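You operate a simulated robot arm through the tools that you are given. There is no shell and no other tool.

The job below is to be done with a simulated robot arm. You get a single attempt, and the scene is never put back.

## Task
Fit the yellow tip in the tester and test it at the small test card's pressure.
Fine: clear tester lid shut before the grey knob; one shot; knob back to nought.

Only the result counts: the job must be done as asked and must still hold three seconds after the hand-in. Knocking over, shifting, dropping, spilling or breaking anything else fails it. Lids that push on must go on centred and level and be pressed home; caps that screw on are set level and turned clockwise until they are tight.

## Robot
A 7-joint arm with a two-finger parallel gripper, fixed in place. Base frame: the origin is at the foot of the arm, x ahead of it, y to its left, z up. Units: m, rad, N and s.
Its first joint turns from -2.897 to 2.897 rad. Payload 4.4 kg.
The TCP is the grasp point between the finger pads, 0.023 m short of the fingertips. In the tool frame z runs along the fingers and y along their closing line. The gripper opens to 0.094 m. The fingers are 0.038 m wide and 0.01 m thick; the gripper's body (0.054 by 0.096 m) begins 0.039 m behind the TCP.
Orientation is that of the tool frame in the base frame, as a unit quaternion [w, x, y, z]. With the fingers straight down and closing along the base's y, the tool's x points along the base's -x, its y along +y and its z along -z.

## Interface
- The arm moves only by the tool drive_tool. Its argument "targets" is a list of rows, each a list of 7 numbers: the shift along the base's x, y, z in units of 400 mm (1.0 is 400 mm), then the turn, a rotation vector about the base's x, y, z in units of 60 degrees (1.0 is 60 degrees), then the finger opening in m, from 0 to 0.094. In form: [[dx, dy, dz, rx, ry, rz, grip], ...]. A call has 1 to 20 rows; each row is the pose to reach, as a shift and turn from the pose commanded when the call began. A call with a number of a shift or a turn outside -1 to 1 is refused whole. A row lasts 0.2 s, in which the tool goes at most 0.05 m and 0.15 rad; a call with a longer step from one row to the next is refused whole, and so is a gripper value outside its range. Where a pose cannot be reached the arm comes as near as it can. A force on the tool above 40 N (or 10 N above the force at the start of the call, whichever is more), or a blocked arm, ends the call early, and 0.2 s more pass. Each finger travels about 0.072 m/s and halts on what it meets, pressing with about 22 N; the grip force reading is that of the motor and also rises with nothing between the fingers. The clock runs only during rows and for 0.2 s after the last one: add rows that repeat a pose to give the fingers time. It gives the time, the measured TCP pose, the force on the tool (base axes), the opening and the grip force at its end, in the units of the frame above (readings bear some noise), with the torque about the TCP (base axes, N m) and any sound that the robot's microphone picked up, and new pictures: "views" is both (left out), scene, wrist or none.
- Cameras (640 x 400 px; columns grow to the right, rows downward): "scene" is fixed at [0.0499, 0.5007, 1.6612]; the picture's right is [-0.67, -0.75, 0.00], its down [-0.48, 0.43, -0.77] and it looks along [0.57, -0.51, -0.64] (base axes); focal length 375 px, centre (320, 200). "wrist" rides on the gripper at [0.086, 0.016, -0.074] in the tool frame; the picture's right is [-0.18, 0.98, 0.00], its down [-0.58, -0.11, -0.81] and it looks along [-0.79, -0.15, 0.59] (tool axes); focal length 243 px, centre (320, 200). There is no depth. A picture from a camera that has moved, and an enlarged one, comes with that camera's place and axes in the base frame and with its lens.
- close_up(camera, box): a new picture of the part [left, top, right, bottom] of that camera's present view, enlarged. The clock stands still meanwhile.
- hand_in(): hands the job in; it is judged then, once.

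Places have to be worked out from the pictures, the camera data and where the tool is seen. Open the gripper and draw the arm clear of the work before you hand the job in, unless the task says otherwise.

The tools are called after "Emit:" by a JSON object that holds its "method" and its "body". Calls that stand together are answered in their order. drive_tool: Moves the arm, as the interface text tells. Its arguments: {"type":"object","properties":{"targets":{"type":"array","items":{"type":"array","items":{"type":"number"}}},"views":{"type":"string","enum":["both","scene","wrist","none"]}},"required":["targets"]} The other tools are called the same way: close_up (camera, box) takes an enlarged picture of a part of a camera's view; hand_in () hands the job in.

At the start:

```text
clock: 0.0
tool_pos: [0.5641, 0.3264, 1.3248]
tcp_rot: [0.0, -0.001, 1.0, 0.0]
ft_force: [0.0, 0.7, -0.4]
ft_torque: [-0.03, 0.0, -0.01]
width: 0.0939
grip_force: 0.1
```

scene: 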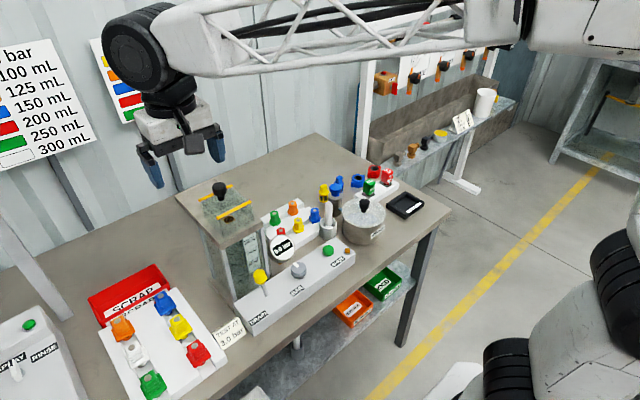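
wrist: 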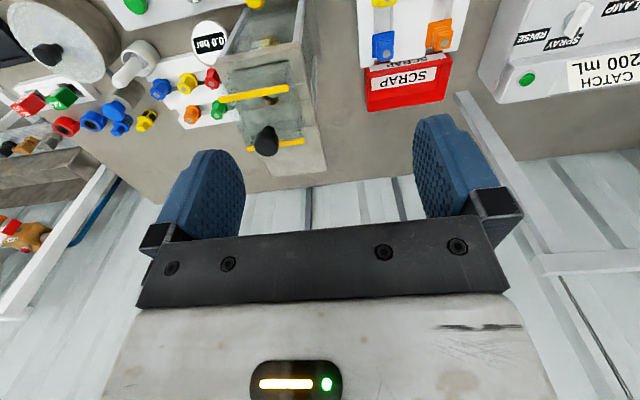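

I start by studying the scene; enlarged pictures of the tester, tip board and labels come first.

Emit:
{"method": "close_up", "body": {"camera": "scene", "box": [180, 160, 340, 260]}}

Emit:
{"method": "close_up", "body": {"camera": "scene", "box": [200, 230, 360, 330]}}

Emit:
{"method": "close_up", "body": {"camera": "scene", "box": [80, 280, 272, 400]}}

Emit:
{"method": "close_up", "body": {"camera": "scene", "box": [300, 150, 460, 250]}}

Emit:
{"method": "close_up", "body": {"camera": "wrist", "box": [120, 0, 360, 150]}}

```text
4.00 times, centred on (260, 210) of scene
camera zoom: at [0.0499, 0.5007, 1.6612], right [-0.67, -0.75, 0.0], down [-0.48, 0.43, -0.77], along [0.57, -0.51, -0.64], focal length 1499 px, centre (560, 160)
```

zoom: 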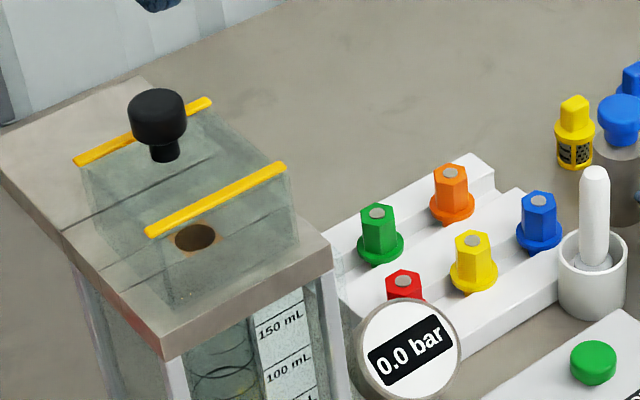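

```text
4.00 times, centred on (280, 280) of scene
camera zoom: at [0.0499, 0.5007, 1.6612], right [-0.67, -0.75, 0.0], down [-0.48, 0.43, -0.77], along [0.57, -0.51, -0.64], focal length 1499 px, centre (480, -120)
```

zoom: 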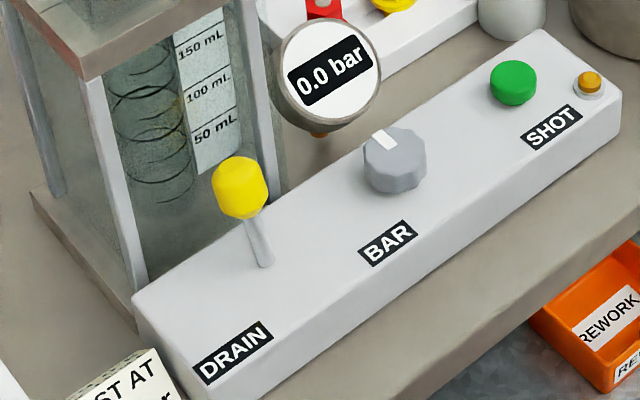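

```text
3.33 times, centred on (176, 340) of scene
camera zoom: at [0.0499, 0.5007, 1.6612], right [-0.67, -0.75, 0.0], down [-0.48, 0.43, -0.77], along [0.57, -0.51, -0.64], focal length 1249 px, centre (800, -267)
```

zoom: 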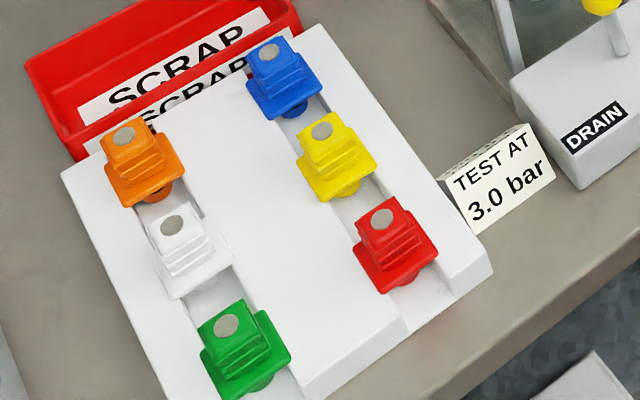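

```text
4.00 times, centred on (380, 200) of scene
camera zoom: at [0.0499, 0.5007, 1.6612], right [-0.67, -0.75, 0.0], down [-0.48, 0.43, -0.77], along [0.57, -0.51, -0.64], focal length 1499 px, centre (80, 200)
```

zoom: 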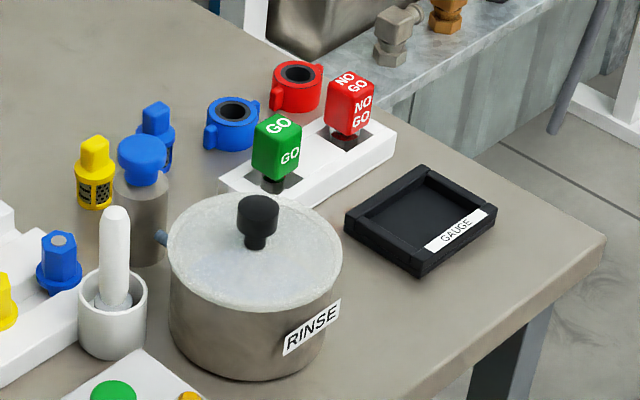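

```text
2.67 times, centred on (240, 75) of wrist
camera zoom: at [0.4778, 0.3421, 1.3974], right [0.18, 0.98, 0.0], down [0.58, -0.11, 0.81], along [0.79, -0.15, -0.59], focal length 647 px, centre (533, 533)
```

zoom: 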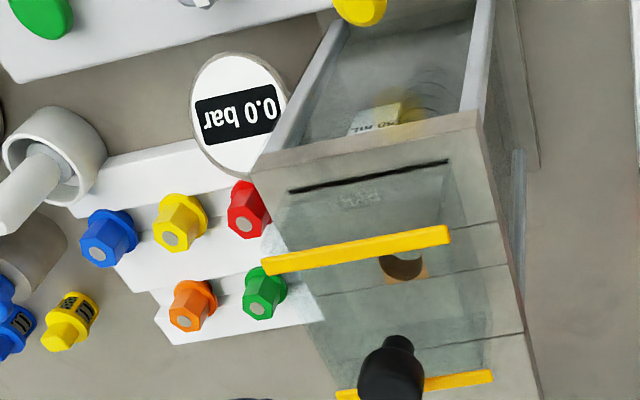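

The labels say "TEST AT 3.0 bar" on the small card. There are two sorts of yellow tips (hex ones by the tester, square ones on the left rack), so I move back and down to look at the left rack and the tester more closely.

Emit:
{"method": "drive_tool", "body": {"targets": [[-0.06, 0.05, 0, 0, 0, 0, 0.094], [-0.12, 0.1, -0.05, 0, 0, 0, 0.094], [-0.18, 0.15, -0.1, 0, 0, 0, 0.094], [-0.24, 0.2, -0.15, 0, 0, 0, 0.094], [-0.3, 0.25, -0.2, 0, 0, 0, 0.094], [-0.36, 0.3, -0.25, 0, 0, 0, 0.094], [-0.385, 0.335, -0.32, 0, 0, 0, 0.094], [-0.385, 0.335, -0.4, 0, 0, 0, 0.094]], "views": "both"}}

```text
clock: 1.8
tool_pos: [0.4107, 0.4596, 1.1639]
tcp_rot: [0.001, -0.001, 1.0, 0.001]
ft_force: [-0.3, 0.0, -0.1]
ft_torque: [-0.03, 0.02, -0.02]
width: 0.0938
grip_force: 0.2
camera wrist: at [0.3237, 0.4759, 1.2366], right [0.18, 0.98, 0.0], down [0.58, -0.11, 0.81], along [0.79, -0.15, -0.59], focal length 243 px, centre (320, 200)
```

scene: 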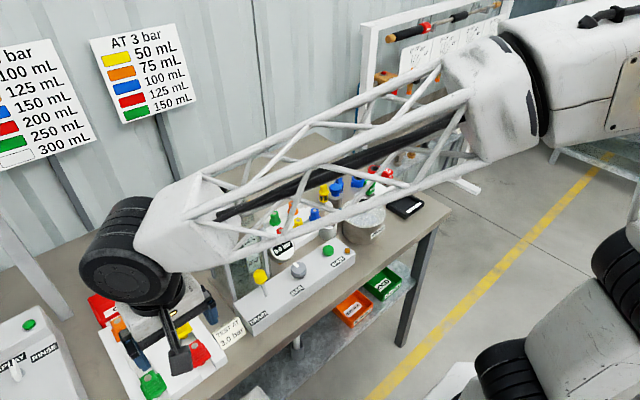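
wrist: 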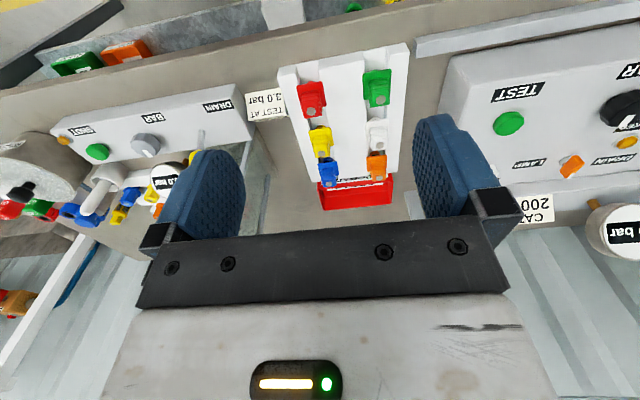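

There are two machines, and two posters: the "AT 3 bar" one lists five colours (like the hex rack), the other six (like the square-tip rack). I enlarge to see details.

Emit:
{"method": "close_up", "body": {"camera": "scene", "box": [0, 20, 200, 170]}}

Emit:
{"method": "close_up", "body": {"camera": "wrist", "box": [240, 30, 440, 220]}}

Emit:
{"method": "close_up", "body": {"camera": "wrist", "box": [430, 30, 640, 270]}}

Emit:
{"method": "close_up", "body": {"camera": "wrist", "box": [0, 70, 260, 260]}}

Emit:
{"method": "close_up", "body": {"camera": "scene", "box": [0, 290, 100, 400]}}

```text
2.67 times, centred on (100, 95) of scene
camera zoom: at [0.0499, 0.5007, 1.6612], right [-0.67, -0.75, 0.0], down [-0.48, 0.43, -0.77], along [0.57, -0.51, -0.64], focal length 999 px, centre (907, 480)
```

zoom: 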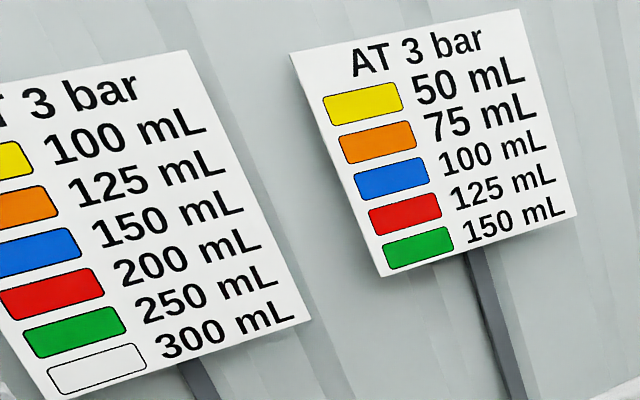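

```text
2.11 times, centred on (340, 125) of wrist
camera zoom: at [0.3237, 0.4759, 1.2366], right [0.18, 0.98, 0.0], down [0.58, -0.11, 0.81], along [0.79, -0.15, -0.59], focal length 511 px, centre (278, 358)
```

zoom: 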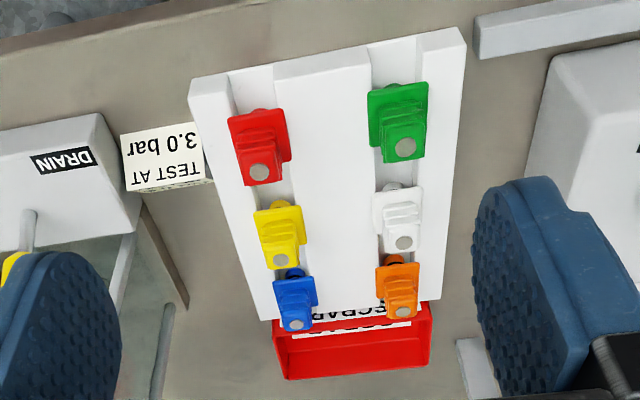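

```text
1.67 times, centred on (535, 150) of wrist
camera zoom: at [0.3237, 0.4759, 1.2366], right [0.18, 0.98, 0.0], down [0.58, -0.11, 0.81], along [0.79, -0.15, -0.59], focal length 404 px, centre (-38, 283)
```

zoom: 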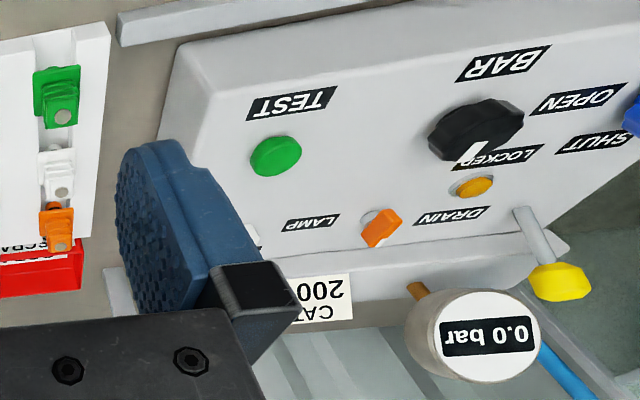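

```text
2.11 times, centred on (130, 165) of wrist
camera zoom: at [0.3237, 0.4759, 1.2366], right [0.18, 0.98, 0.0], down [0.58, -0.11, 0.81], along [0.79, -0.15, -0.59], focal length 511 px, centre (720, 274)
```

zoom: 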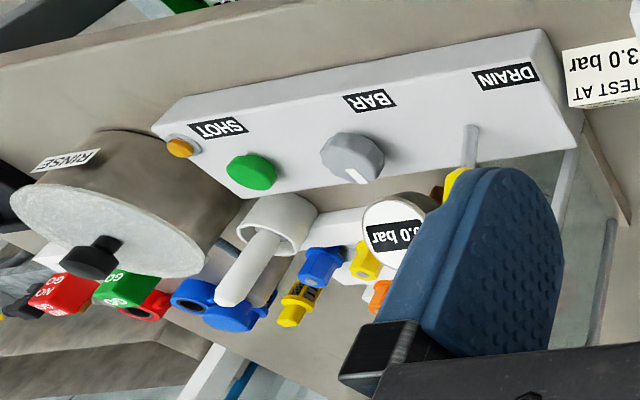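

```text
3.64 times, centred on (50, 345) of scene
camera zoom: at [0.0499, 0.5007, 1.6612], right [-0.67, -0.75, 0.0], down [-0.48, 0.43, -0.77], along [0.57, -0.51, -0.64], focal length 1363 px, centre (1302, -327)
```

zoom: 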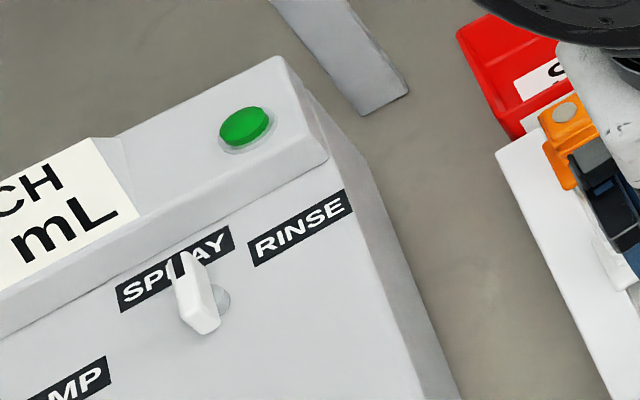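

The hex tips and the "AT 3 bar" 50–150 mL poster belong to the clear-lid tester with the grey BAR knob and SHOT button. I now tilt the wrist to look at the tester head and its clear lid from the front.

Emit:
{"method": "drive_tool", "body": {"targets": [[0, 0, 0.1, 0, 0, 0, 0.094], [0, -0.05, 0.2, 0, -0.1, 0, 0.094], [0.02, -0.15, 0.24, 0, -0.2, 0, 0.094], [0.05, -0.25, 0.24, 0, -0.3, 0, 0.094], [0.08, -0.35, 0.24, 0, -0.4, 0, 0.094], [0.15, -0.43, 0.24, 0, -0.5, 0, 0.094], [0.2, -0.515, 0.24, 0, -0.5, 0, 0.094]], "views": "both"}}

Emit:
{"method": "close_up", "body": {"camera": "wrist", "box": [160, 0, 480, 200]}}

```text
clock: 3.4
tool_pos: [0.4886, 0.2546, 1.2609]
tcp_rot: [0.26, 0.0, 0.966, 0.0]
ft_force: [0.7, 0.4, 0.9]
ft_torque: [-0.02, -0.02, 0.01]
width: 0.094
grip_force: 0.0
camera wrist: at [0.3768, 0.2695, 1.2804], right [0.16, 0.98, 0.09], down [0.1, -0.11, 0.99], along [0.98, -0.15, -0.11], focal length 243 px, centre (320, 200)
```

scene: 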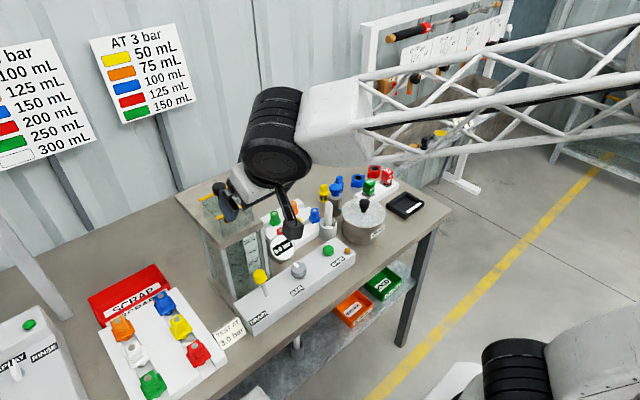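
wrist: 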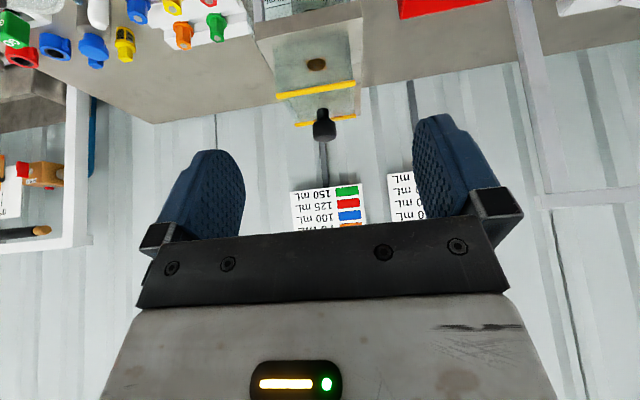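

```text
2.00 times, centred on (320, 100) of wrist
camera zoom: at [0.3768, 0.2695, 1.2804], right [0.16, 0.98, 0.09], down [0.1, -0.11, 0.99], along [0.98, -0.15, -0.11], focal length 485 px, centre (320, 400)
```

zoom: 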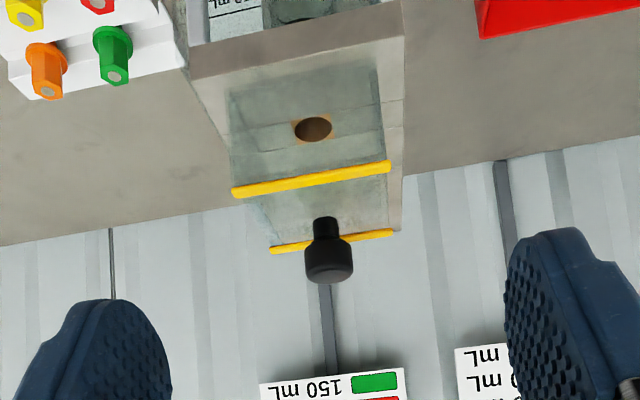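

Hood found: top strips near x 0.614 and 0.689, y 0.20–0.28, z≈1.137; knob near (0.66,0.24,1.165); hole near (0.651,0.240,1.083). I enlarge strongly to see how the hood is held.

Emit:
{"method": "close_up", "body": {"camera": "wrist", "box": [250, 20, 380, 150]}}

Emit:
{"method": "close_up", "body": {"camera": "wrist", "box": [60, 0, 260, 90]}}

Emit:
{"method": "close_up", "body": {"camera": "scene", "box": [170, 170, 270, 320]}}

```text
3.08 times, centred on (315, 85) of wrist
camera zoom: at [0.3768, 0.2695, 1.2804], right [0.16, 0.98, 0.09], down [0.1, -0.11, 0.99], along [0.98, -0.15, -0.11], focal length 746 px, centre (335, 554)
```

zoom: 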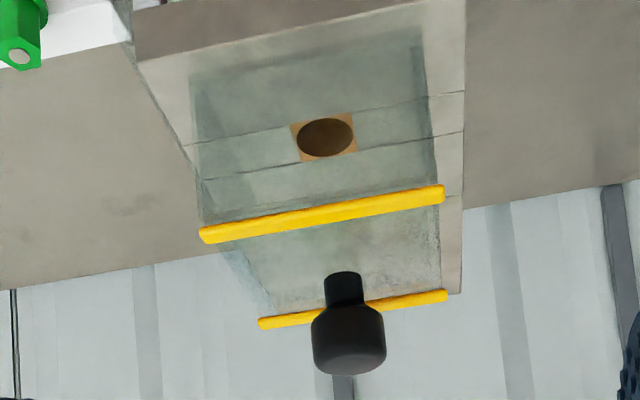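

```text
3.20 times, centred on (160, 45) of wrist
camera zoom: at [0.3768, 0.2695, 1.2804], right [0.16, 0.98, 0.09], down [0.1, -0.11, 0.99], along [0.98, -0.15, -0.11], focal length 776 px, centre (832, 696)
```

zoom: 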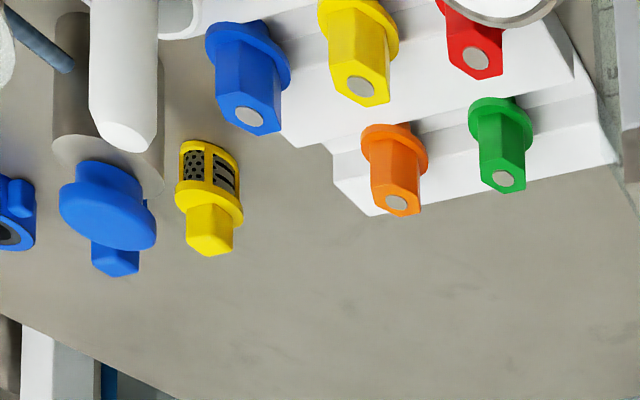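

```text
2.67 times, centred on (220, 245) of scene
camera zoom: at [0.0499, 0.5007, 1.6612], right [-0.67, -0.75, 0.0], down [-0.48, 0.43, -0.77], along [0.57, -0.51, -0.64], focal length 999 px, centre (587, 80)
```

zoom: 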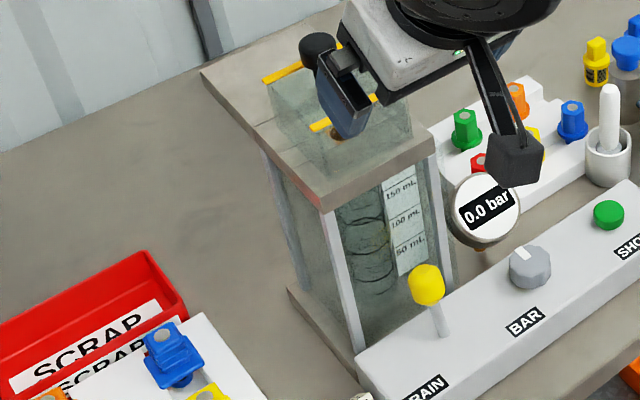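

The hole is round in a brass square, and the hood is a clear box with a central black knob. I straighten the tool and hover to see knob and hood from above.

Emit:
{"method": "drive_tool", "body": {"targets": [[0, 0, 0.1, 0, 0.1, 0, 0.094], [0.05, -0.01, 0.1, 0, 0.2, 0, 0.094], [0.12, -0.02, 0.1, 0, 0.3, 0, 0.094], [0.2, -0.03, 0.1, 0, 0.4, 0, 0.094], [0.2785, -0.0365, 0.1, 0, 0.5, 0, 0.094]], "views": "both"}}

Emit:
{"method": "close_up", "body": {"camera": "wrist", "box": [230, 20, 410, 160]}}

Emit:
{"method": "close_up", "body": {"camera": "wrist", "box": [40, 0, 260, 140]}}

```text
clock: 4.6
tool_pos: [0.6021, 0.2405, 1.3009]
tcp_rot: [0.0, 0.0, 1.0, 0.0]
ft_force: [0.1, -1.3, 0.3]
ft_torque: [0.04, -0.01, 0.02]
width: 0.0941
grip_force: 0.1
camera wrist: at [0.5152, 0.2563, 1.3739], right [0.18, 0.98, 0.0], down [0.58, -0.11, 0.81], along [0.79, -0.15, -0.59], focal length 243 px, centre (320, 200)
```

scene: 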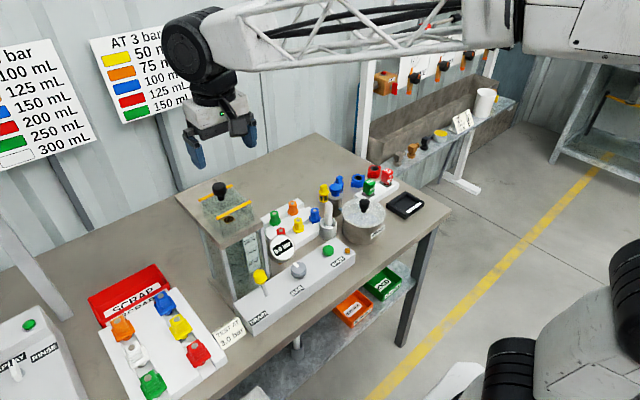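
wrist: 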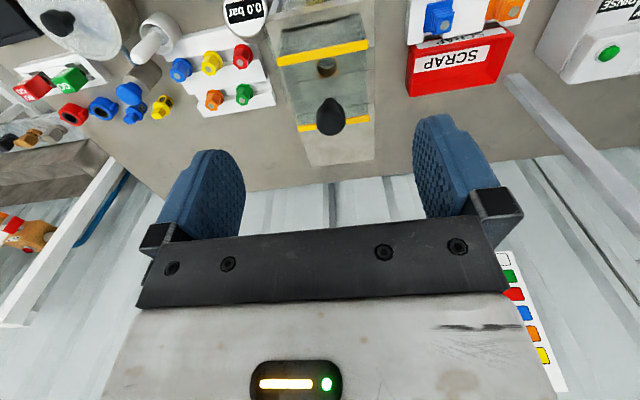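

```text
2.86 times, centred on (320, 90) of wrist
camera zoom: at [0.5152, 0.2563, 1.3739], right [0.18, 0.98, 0.0], down [0.58, -0.11, 0.81], along [0.79, -0.15, -0.59], focal length 693 px, centre (320, 514)
```

zoom: 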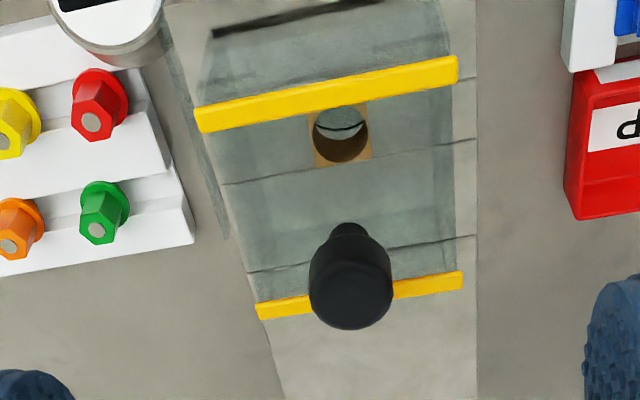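

```text
2.86 times, centred on (150, 70) of wrist
camera zoom: at [0.5152, 0.2563, 1.3739], right [0.18, 0.98, 0.0], down [0.58, -0.11, 0.81], along [0.79, -0.15, -0.59], focal length 693 px, centre (806, 571)
```

zoom: 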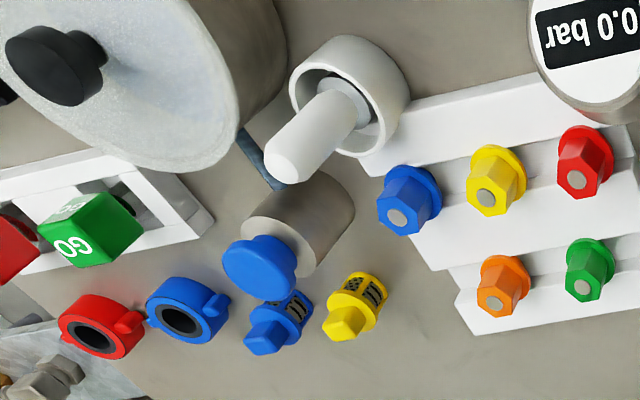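

The knob sits at x≈0.668, a bit rearward of the strips' middle, so I want to know whether the lid slides, hinges or lifts. A stronger scene enlargement first.

Emit:
{"method": "close_up", "body": {"camera": "scene", "box": [190, 175, 270, 255]}}

Emit:
{"method": "close_up", "body": {"camera": "wrist", "box": [265, 20, 385, 140]}}

```text
5.00 times, centred on (230, 215) of scene
camera zoom: at [0.0499, 0.5007, 1.6612], right [-0.67, -0.75, 0.0], down [-0.48, 0.43, -0.77], along [0.57, -0.51, -0.64], focal length 1874 px, centre (770, 125)
```

zoom: 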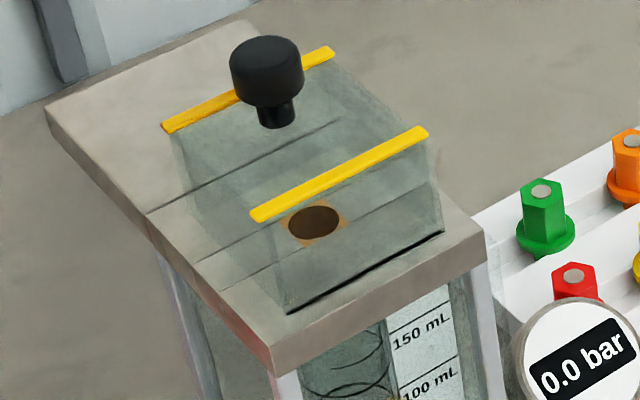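

```text
3.33 times, centred on (325, 80) of wrist
camera zoom: at [0.5152, 0.2563, 1.3739], right [0.18, 0.98, 0.0], down [0.58, -0.11, 0.81], along [0.79, -0.15, -0.59], focal length 809 px, centre (303, 600)
```

zoom: 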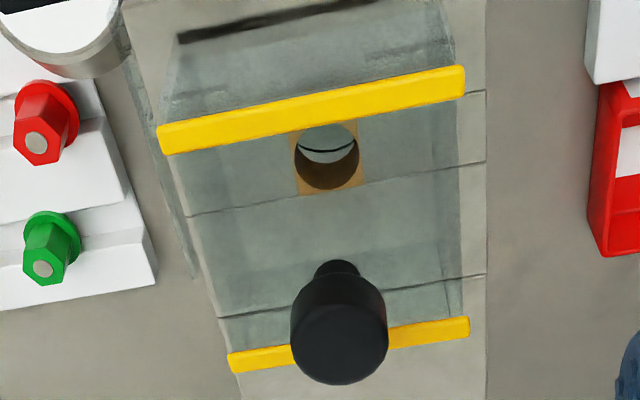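

The profile is still unclear, so I go to the +y side, yaw the tool by −60° and will then pitch it to see the hood from the side.

Emit:
{"method": "drive_tool", "body": {"targets": [[0, 0.05, 0, 0, 0, -0.125, 0.094], [0, 0.1, 0, 0, 0, -0.25, 0.094], [0, 0.15, 0, 0, 0, -0.375, 0.094], [0, 0.2, 0, 0, 0, -0.5, 0.094], [0, 0.25, 0, 0, 0, -0.625, 0.094], [0, 0.3, 0, 0, 0, -0.75, 0.094], [0, 0.35, 0, 0, 0, -0.875, 0.094], [0, 0.4, 0, 0, 0, -1.0, 0.094]], "views": "none"}}

Emit:
{"method": "drive_tool", "body": {"targets": [[0, 0.02, -0.05, -0.1, -0.058, 0, 0.094], [0, 0.02, -0.1, -0.2, -0.116, 0, 0.094], [0, 0.02, -0.15, -0.3, -0.173, 0, 0.094], [0, 0.02, -0.2, -0.4, -0.231, 0, 0.094], [0, 0.02, -0.22, -0.52, -0.3, 0, 0.094]], "views": "both"}}

Emit:
{"method": "close_up", "body": {"camera": "wrist", "box": [220, 20, 420, 180]}}

```text
clock: 6.4
tool_pos: [0.601, 0.4009, 1.3014]
tcp_rot: [0.0, 0.501, 0.865, 0.0]
ft_force: [-0.1, 0.4, 0.5]
ft_torque: [-0.06, 0.02, -0.02]
width: 0.0941
grip_force: 0.1
```

```text
clock: 7.6
tool_pos: [0.6029, 0.4073, 1.2125]
tcp_rot: [0.268, 0.475, 0.824, -0.155]
ft_force: [0.6, -0.5, -0.5]
ft_torque: [0.01, -0.04, -0.01]
width: 0.0938
grip_force: 0.1
camera wrist: at [0.56, 0.5132, 1.2202], right [0.93, 0.36, 0.11], down [-0.1, -0.05, 0.99], along [0.37, -0.93, -0.01], focal length 243 px, centre (320, 200)
```

scene: 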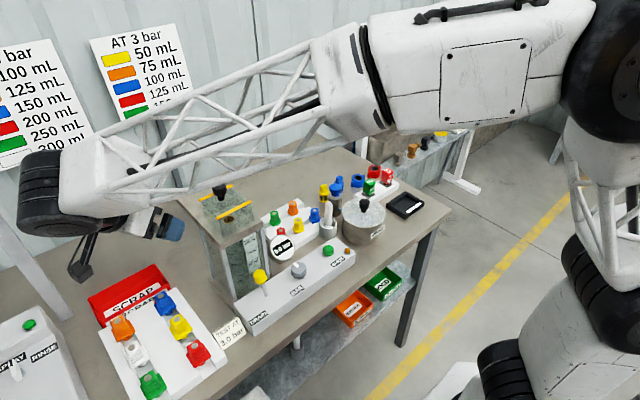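
wrist: 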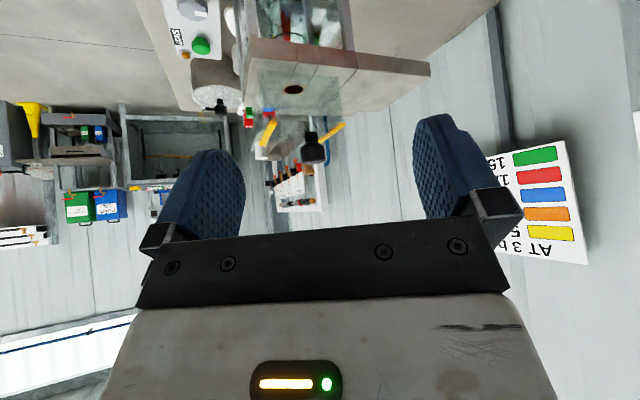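

```text
2.50 times, centred on (320, 100) of wrist
camera zoom: at [0.56, 0.5132, 1.2202], right [0.93, 0.36, 0.11], down [-0.1, -0.05, 0.99], along [0.37, -0.93, -0.01], focal length 606 px, centre (320, 450)
```

zoom: 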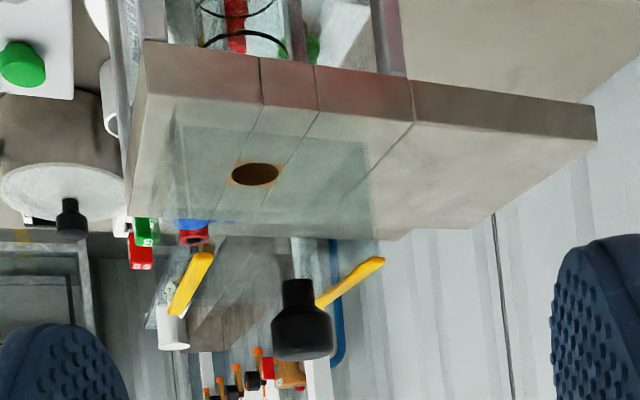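

No hinge is visible; the hood sits on the plate in front of a flat rear deck. I straighten out, go above the knob (≈0.668, 0.239, head z 1.150–1.173) and will try it gently.

Emit:
{"method": "drive_tool", "body": {"targets": [[0, 0, 0.05, 0.12, 0.07, 0, 0.094], [0, 0, 0.1, 0.24, 0.14, 0, 0.094], [0, 0, 0.15, 0.36, 0.208, 0, 0.094], [0, 0, 0.2, 0.48, 0.277, 0, 0.094], [0, 0, 0.22, 0.52, 0.3, 0, 0.094]], "views": "none"}}

Emit:
{"method": "drive_tool", "body": {"targets": [[0, -0.05, 0, 0, 0, 0.125, 0.094], [0, -0.1, 0, 0, 0, 0.25, 0.094], [0, -0.15, 0, 0, 0, 0.375, 0.094], [0, -0.2, 0, 0, 0, 0.5, 0.094], [0.05, -0.25, 0, 0, 0, 0.625, 0.094], [0.1, -0.3, 0, 0, 0, 0.75, 0.094], [0.14, -0.35, 0, 0, 0, 0.875, 0.094], [0.1675, -0.42, 0, 0, 0, 1.0, 0.094], [0.1675, -0.42, -0.1, 0, 0, 1.0, 0.094]], "views": "both"}}

```text
clock: 8.8
tool_pos: [0.6013, 0.4071, 1.3013]
tcp_rot: [-0.001, 0.499, 0.866, 0.001]
ft_force: [0.4, 0.2, -0.3]
ft_torque: [0.01, 0.01, -0.03]
width: 0.0941
grip_force: 0.0
```

```text
clock: 10.8
tool_pos: [0.67, 0.2397, 1.2603]
tcp_rot: [0.0, -0.001, 1.0, 0.0]
ft_force: [-0.1, 0.3, 0.6]
ft_torque: [0.04, -0.02, 0.0]
width: 0.0939
grip_force: 0.1
camera wrist: at [0.584, 0.2537, 1.3331], right [0.18, 0.98, 0.0], down [0.58, -0.11, 0.81], along [0.79, -0.15, -0.59], focal length 243 px, centre (320, 200)
```

scene: 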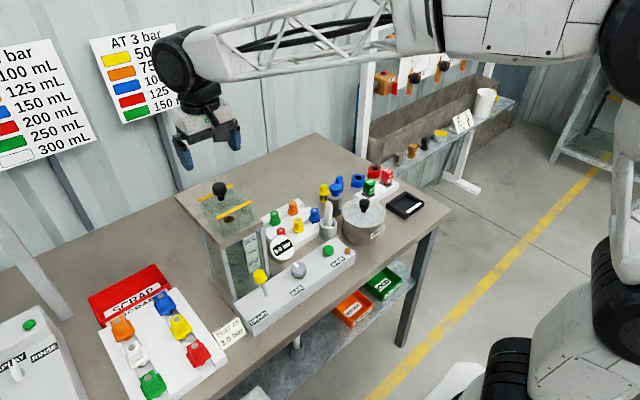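
wrist: 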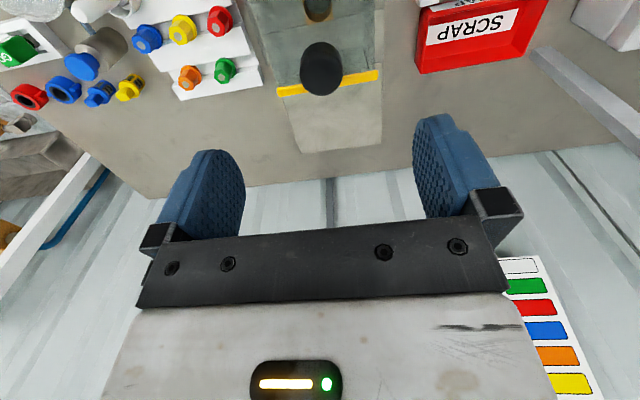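

The knob is seen centred between the fingers at about (0.665, 0.2395). I descend to z≈1.166 and close on it.

Emit:
{"method": "drive_tool", "body": {"targets": [[-0.01, 0, -0.08, 0, 0, 0, 0.094], [-0.01, 0, -0.16, 0, 0, 0, 0.094], [-0.01, 0, -0.21, 0, 0, 0, 0.094], [-0.01, 0, -0.235, 0, 0, 0, 0.094]], "views": "both"}}

```text
clock: 11.8
tool_pos: [0.6649, 0.2403, 1.1643]
tcp_rot: [0.0, 0.0, 1.0, 0.0]
ft_force: [0.7, -1.2, 0.0]
ft_torque: [0.04, 0.03, -0.01]
width: 0.0942
grip_force: 0.2
camera wrist: at [0.5775, 0.2549, 1.2387], right [0.18, 0.98, 0.0], down [0.58, -0.11, 0.81], along [0.79, -0.15, -0.59], focal length 243 px, centre (320, 200)
```

scene: 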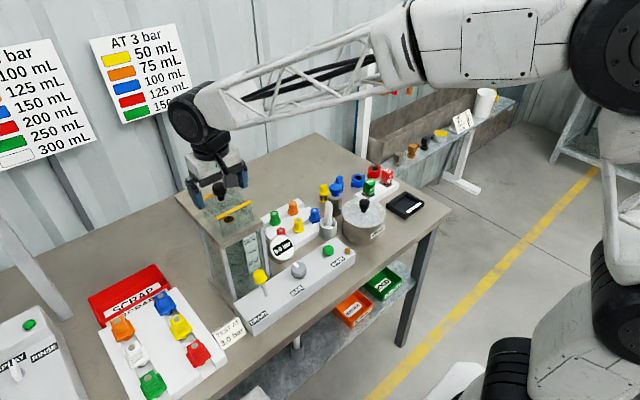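
wrist: 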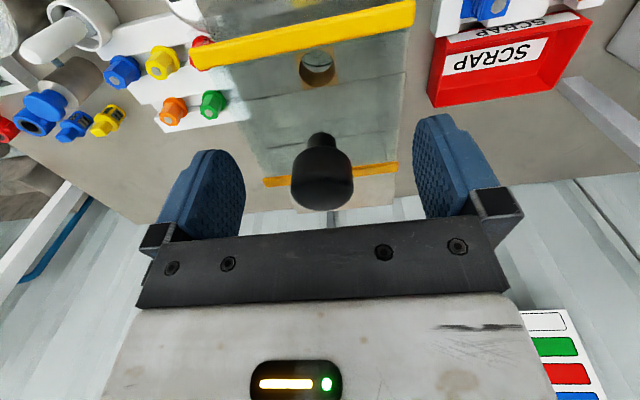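

The knob head is right at the grasp point, so I close the fingers on it.

Emit:
{"method": "drive_tool", "body": {"targets": [[0, 0, 0, 0, 0, 0, 0.05], [0, 0, 0, 0, 0, 0, 0.02], [0, 0, 0, 0, 0, 0, 0.02], [0, 0, 0, 0, 0, 0, 0.02]], "views": "none"}}

```text
clock: 12.8
tool_pos: [0.6643, 0.2393, 1.1652]
tcp_rot: [0.0, 0.0, 1.0, 0.0]
ft_force: [2.6, 23.9, -2.7]
ft_torque: [0.23, -0.22, 0.06]
width: 0.0295
grip_force: 45.1
```

The grip holds (29.5 mm) but there is +24 N sideways, so the knob is a little to +y of my centre. I ease the tool +2 mm in y to relieve it.

Emit:
{"method": "drive_tool", "body": {"targets": [[0, 0.0025, 0, 0, 0, 0, 0.02], [0, 0.005, 0, 0, 0, 0, 0.02], [0, 0.005, 0, 0, 0, 0, 0.02]], "views": "none"}}

```text
clock: 13.6
tool_pos: [0.6646, 0.2391, 1.1666]
tcp_rot: [0.0, 0.001, 1.0, -0.001]
ft_force: [-1.3, -29.3, -6.4]
ft_torque: [-0.32, -0.09, -0.03]
width: 0.0299
grip_force: 45.0
```

The side force swung to −29 N, so the centre is about halfway; I go back about 1.1 mm.

Emit:
{"method": "drive_tool", "body": {"targets": [[0, -0.0015, 0, 0, 0, 0, 0.02], [0, -0.0028, 0, 0, 0, 0, 0.02], [0, -0.0028, 0, 0, 0, 0, 0.02]], "views": "none"}}

```text
clock: 14.4
tool_pos: [0.6638, 0.2399, 1.1674]
tcp_rot: [0.0, 0.0, 1.0, 0.0]
ft_force: [6.3, -10.2, -10.3]
ft_torque: [-0.03, 0.17, -0.01]
width: 0.0299
grip_force: 45.4
```

Side force is modest now. I try a 3 mm lift to see whether the lid comes up freely.

Emit:
{"method": "drive_tool", "body": {"targets": [[0, 0, 0.004, 0, 0, 0, 0.02], [0, 0, 0.008, 0, 0, 0, 0.02]], "views": "both"}}

Emit:
{"method": "close_up", "body": {"camera": "scene", "box": [190, 175, 270, 255]}}

```text
clock: 15.1
tool_pos: [0.6639, 0.2404, 1.1666]
tcp_rot: [-0.001, 0.0, 1.0, -0.001]
ft_force: [7.0, -2.9, -1.3]
ft_torque: [-0.22, -0.28, 0.04]
width: 0.0294
grip_force: 45.1
stopped in row 2: the force on the tool passed its limit at 42 N (the readings are from after the stop); the commanded pose is now the measured one
camera wrist: at [0.5778, 0.2559, 1.2395], right [0.18, 0.98, 0.0], down [0.58, -0.11, 0.8], along [0.79, -0.15, -0.59], focal length 243 px, centre (320, 200)
```

scene: 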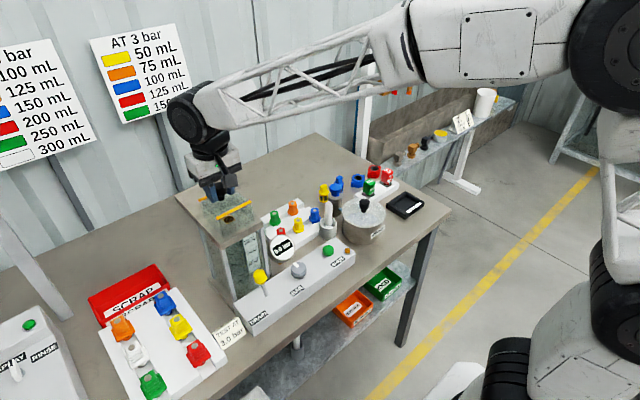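
wrist: 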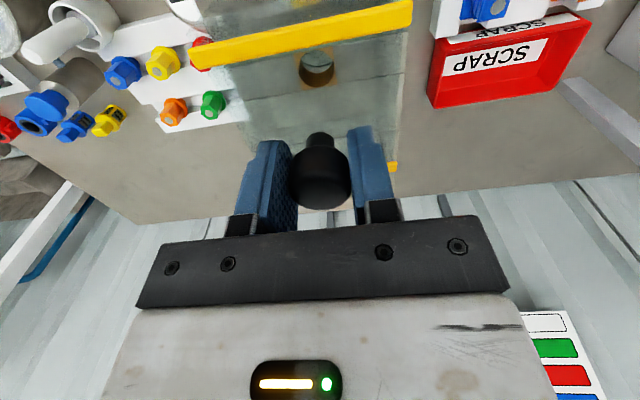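

```text
5.00 times, centred on (230, 215) of scene
camera zoom: at [0.0499, 0.5007, 1.6612], right [-0.67, -0.75, 0.0], down [-0.48, 0.43, -0.77], along [0.57, -0.51, -0.64], focal length 1874 px, centre (770, 125)
```

zoom: 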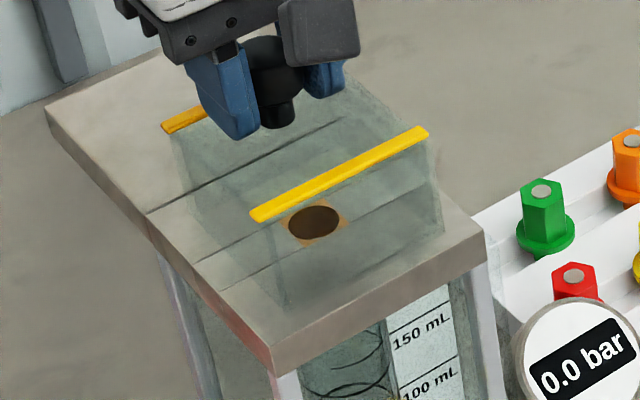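

Straight lifting is blocked (42 N), so it is not lift-off. Now I try a gentle +x (rearward) shift of 4 mm to test for sliding or hinging.

Emit:
{"method": "drive_tool", "body": {"targets": [[0.004, 0, 0, 0, 0, 0, 0.02], [0.008, 0, 0, 0, 0, 0, 0.02], [0.012, 0, 0, 0, 0, 0, 0.02]], "views": "both"}}

Emit:
{"method": "close_up", "body": {"camera": "scene", "box": [190, 175, 270, 255]}}

```text
clock: 15.9
tool_pos: [0.6691, 0.2407, 1.166]
tcp_rot: [-0.002, 0.0, 1.0, -0.001]
ft_force: [-2.2, 2.8, -0.2]
ft_torque: [0.03, 0.93, 0.03]
width: 0.0296
grip_force: 44.6
camera wrist: at [0.582, 0.2558, 1.2396], right [0.18, 0.98, 0.0], down [0.58, -0.11, 0.8], along [0.79, -0.15, -0.59], focal length 243 px, centre (320, 200)
```

scene: 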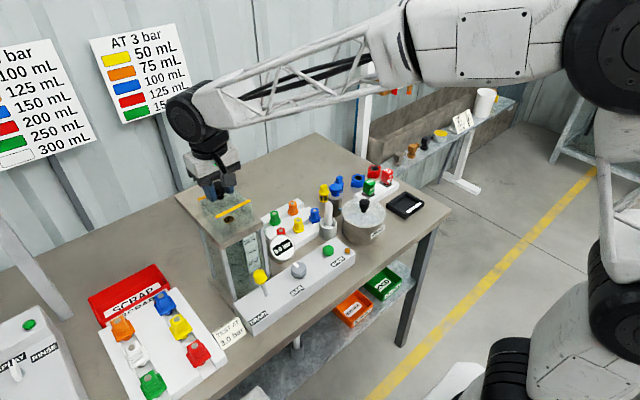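
wrist: 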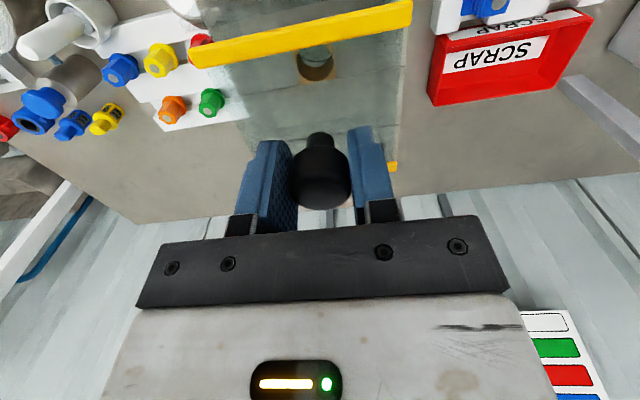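

```text
5.00 times, centred on (230, 215) of scene
camera zoom: at [0.0499, 0.5007, 1.6612], right [-0.67, -0.75, 0.0], down [-0.48, 0.43, -0.77], along [0.57, -0.51, -0.64], focal length 1874 px, centre (770, 125)
```

zoom: 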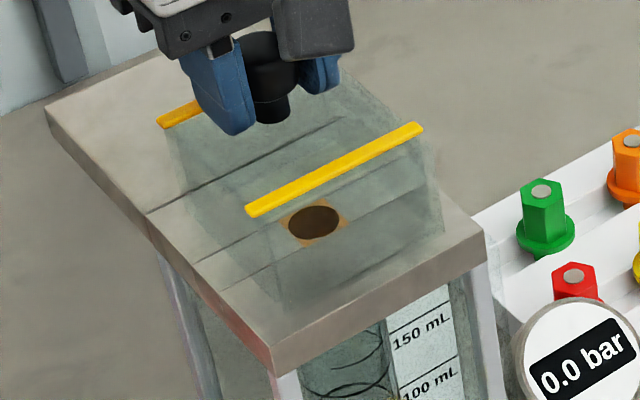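

The hood slid rearward with the knob with hardly any force: a sliding lid. I keep sliding it +x in small steps up to about 80 mm, watching the force.

Emit:
{"method": "drive_tool", "body": {"targets": [[0.015, 0, 0, 0, 0, 0, 0.02], [0.03, 0, 0, 0, 0, 0, 0.02], [0.045, 0, 0, 0, 0, 0, 0.02], [0.06, 0, 0, 0, 0, 0, 0.02], [0.075, 0, 0, 0, 0, 0, 0.02], [0.09, 0, 0, 0, 0, 0, 0.02]], "views": "both"}}

Emit:
{"method": "close_up", "body": {"camera": "scene", "box": [190, 175, 270, 255]}}

```text
clock: 17.3
tool_pos: [0.7043, 0.2399, 1.1654]
tcp_rot: [-0.002, 0.0, 1.0, -0.001]
ft_force: [0.1, 9.1, -5.5]
ft_torque: [0.0, -0.17, 0.17]
width: 0.0295
grip_force: 45.2
camera wrist: at [0.6183, 0.2559, 1.2397], right [0.18, 0.98, 0.0], down [0.59, -0.11, 0.8], along [0.79, -0.15, -0.6], focal length 243 px, centre (320, 200)
```

scene: 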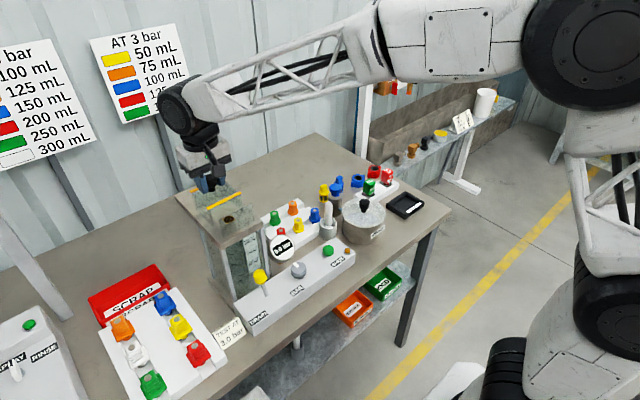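
wrist: 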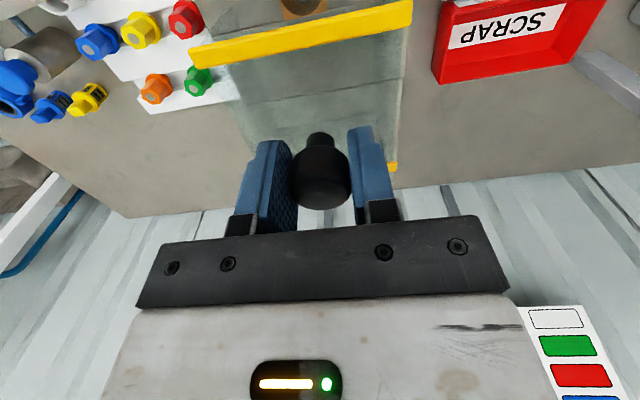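

```text
5.00 times, centred on (230, 215) of scene
camera zoom: at [0.0499, 0.5007, 1.6612], right [-0.67, -0.75, 0.0], down [-0.48, 0.43, -0.77], along [0.57, -0.51, -0.64], focal length 1874 px, centre (770, 125)
```

zoom: 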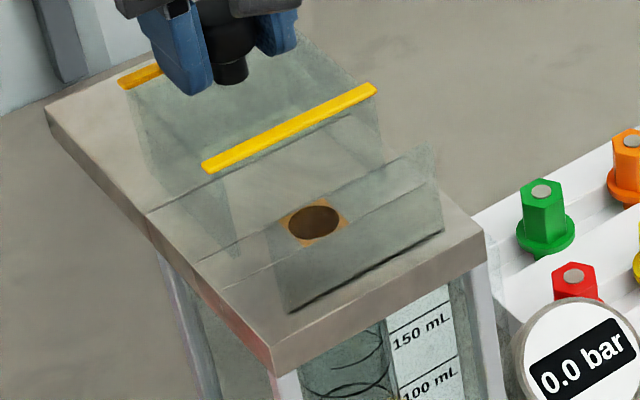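

The lid with its side walls slides back smoothly while a fixed clear front pane stays. I slide another ~42 mm.

Emit:
{"method": "drive_tool", "body": {"targets": [[0.015, 0, 0, 0, 0, 0, 0.02], [0.03, 0, 0, 0, 0, 0, 0.02], [0.045, 0, 0, 0, 0, 0, 0.02], [0.06, 0, 0, 0, 0, 0, 0.02], [0.075, 0, 0, 0, 0, 0, 0.02], [0.09, 0, 0, 0, 0, 0, 0.02], [0.105, 0, 0, 0, 0, 0, 0.02]], "views": "both"}}

Emit:
{"method": "close_up", "body": {"camera": "scene", "box": [180, 165, 270, 255]}}

```text
clock: 18.9
tool_pos: [0.747, 0.2394, 1.1661]
tcp_rot: [-0.002, 0.0, 1.0, -0.001]
ft_force: [0.1, -6.2, -0.7]
ft_torque: [-0.08, -0.35, -0.07]
width: 0.0296
grip_force: 44.9
camera wrist: at [0.6603, 0.2559, 1.2396], right [0.18, 0.98, 0.0], down [0.58, -0.11, 0.8], along [0.79, -0.15, -0.59], focal length 243 px, centre (320, 200)
```

scene: 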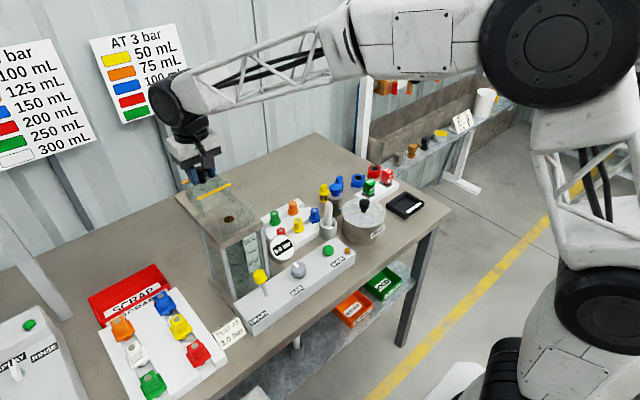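
wrist: 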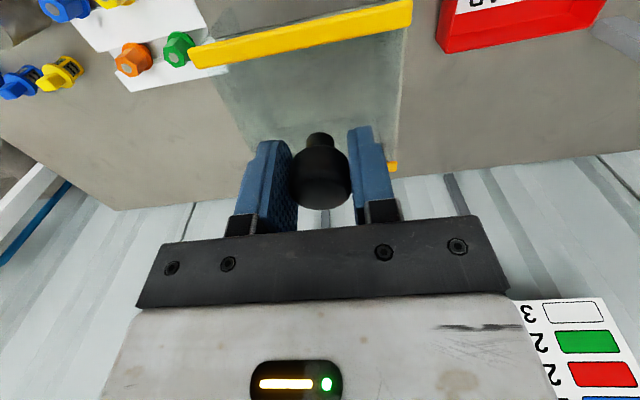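

```text
4.44 times, centred on (225, 210) of scene
camera zoom: at [0.0499, 0.5007, 1.6612], right [-0.67, -0.75, 0.0], down [-0.48, 0.43, -0.77], along [0.57, -0.51, -0.64], focal length 1665 px, centre (742, 156)
```

zoom: 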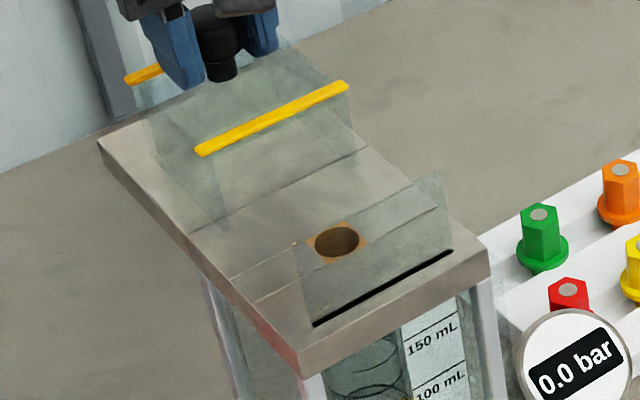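

The lid is back about 82 mm (front edge ≈0.69), leaving the hole clear. I release the knob and rise, then head for the hex-tip rack.

Emit:
{"method": "drive_tool", "body": {"targets": [[0, 0, 0, 0, 0, 0, 0.05], [0, 0, 0, 0, 0, 0, 0.094], [0, 0, 0, 0, 0, 0, 0.094], [0, 0, 0.06, 0, 0, 0, 0.094], [0, 0, 0.16, 0, 0, 0, 0.094], [0, 0, 0.26, 0, 0, 0, 0.094]], "views": "scene"}}

```text
clock: 20.3
tool_pos: [0.7492, 0.2398, 1.2708]
tcp_rot: [-0.002, -0.001, 1.0, 0.0]
ft_force: [-0.3, 0.3, 0.3]
ft_torque: [0.01, 0.01, 0.03]
width: 0.0941
grip_force: 0.1
```

scene: 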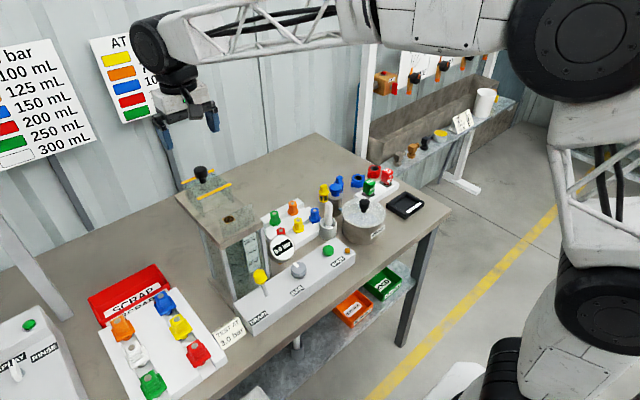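

Lid released, fingers clear. Next I move over the hex rack at height and look down at it.

Emit:
{"method": "drive_tool", "body": {"targets": [[-0.04, -0.1, 0, 0, 0, 0, 0.094], [-0.08, -0.2, 0, 0, 0, 0, 0.094], [-0.12, -0.3, 0, 0, 0, 0, 0.094], [-0.16, -0.4, 0, 0, 0, 0, 0.094], [-0.2, -0.5, -0.05, 0, 0, 0, 0.094], [-0.2225, -0.575, -0.13, 0, 0, 0, 0.094], [-0.2225, -0.575, -0.23, 0, 0, 0, 0.094], [-0.2225, -0.575, -0.33, 0, 0, 0, 0.094], [-0.2225, -0.575, -0.425, 0, 0, 0, 0.094]], "views": "both"}}

Emit:
{"method": "close_up", "body": {"camera": "wrist", "box": [230, 0, 450, 150]}}

```text
clock: 22.3
tool_pos: [0.6571, 0.0118, 1.1007]
tcp_rot: [-0.002, 0.0, 1.0, -0.001]
ft_force: [0.9, -0.4, 0.4]
ft_torque: [0.0, 0.0, -0.01]
width: 0.0939
grip_force: 0.1
camera wrist: at [0.5707, 0.027, 1.1743], right [0.18, 0.98, 0.0], down [0.58, -0.11, 0.8], along [0.79, -0.15, -0.59], focal length 243 px, centre (320, 200)
```

scene: 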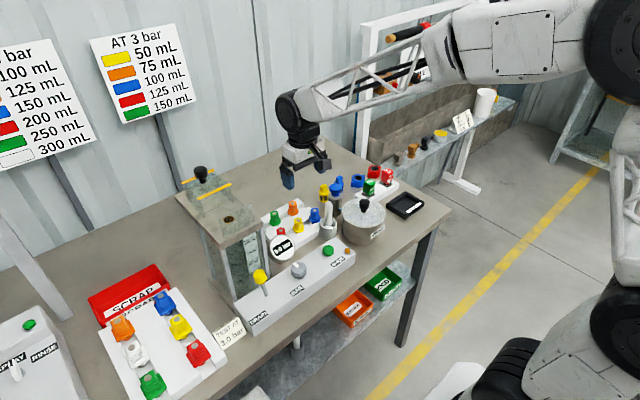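
wrist: 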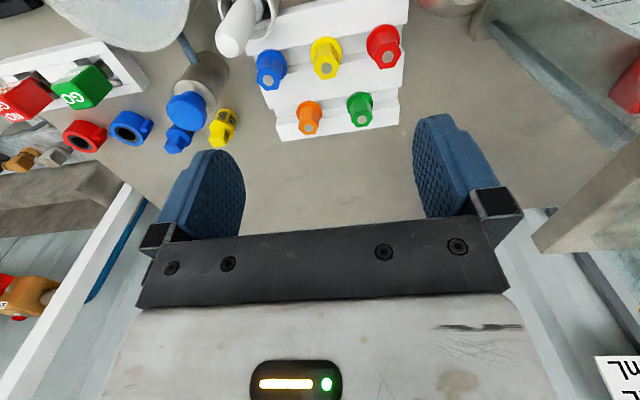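

```text
2.67 times, centred on (340, 75) of wrist
camera zoom: at [0.5707, 0.027, 1.1743], right [0.18, 0.98, 0.0], down [0.58, -0.11, 0.8], along [0.79, -0.15, -0.59], focal length 647 px, centre (267, 533)
```

zoom: 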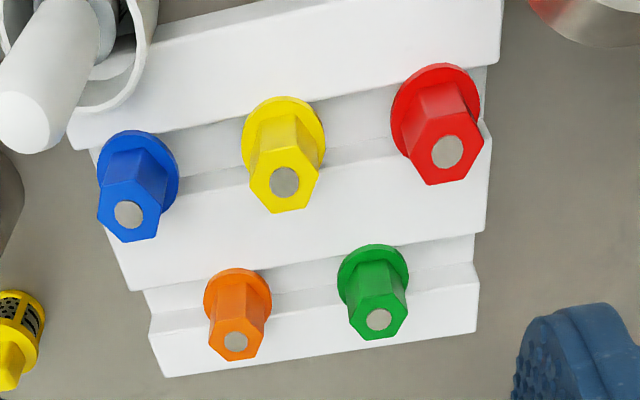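

Tips sit in slotted rails; the yellow hex is the middle of the front row, near (0.692, 0.012, 0.915). I enlarge both cameras on it to find its exact place and the direction of its flats.

Emit:
{"method": "close_up", "body": {"camera": "wrist", "box": [300, 25, 360, 85]}}

Emit:
{"method": "close_up", "body": {"camera": "scene", "box": [270, 195, 330, 245]}}

```text
6.67 times, centred on (330, 55) of wrist
camera zoom: at [0.5707, 0.027, 1.1743], right [0.18, 0.98, 0.0], down [0.58, -0.11, 0.8], along [0.79, -0.15, -0.59], focal length 1618 px, centre (253, 1167)
```

zoom: 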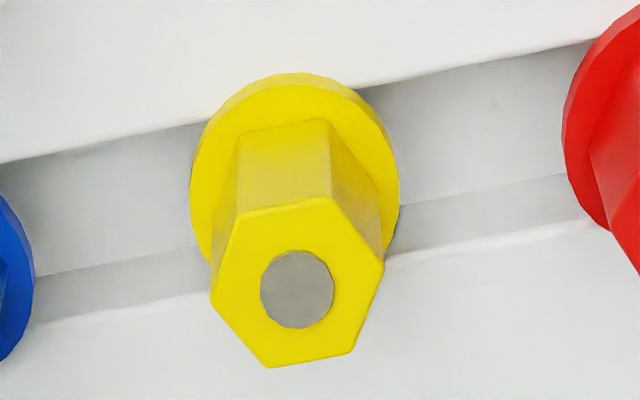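

```text
8.00 times, centred on (300, 220) of scene
camera zoom: at [0.0499, 0.5007, 1.6612], right [-0.67, -0.75, 0.0], down [-0.48, 0.43, -0.77], along [0.57, -0.51, -0.64], focal length 2998 px, centre (480, 40)
```

zoom: 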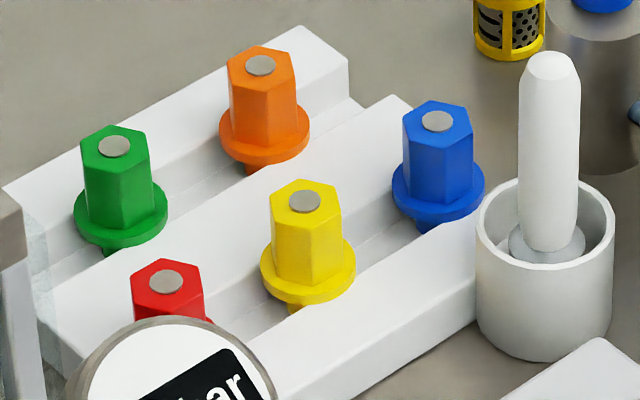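

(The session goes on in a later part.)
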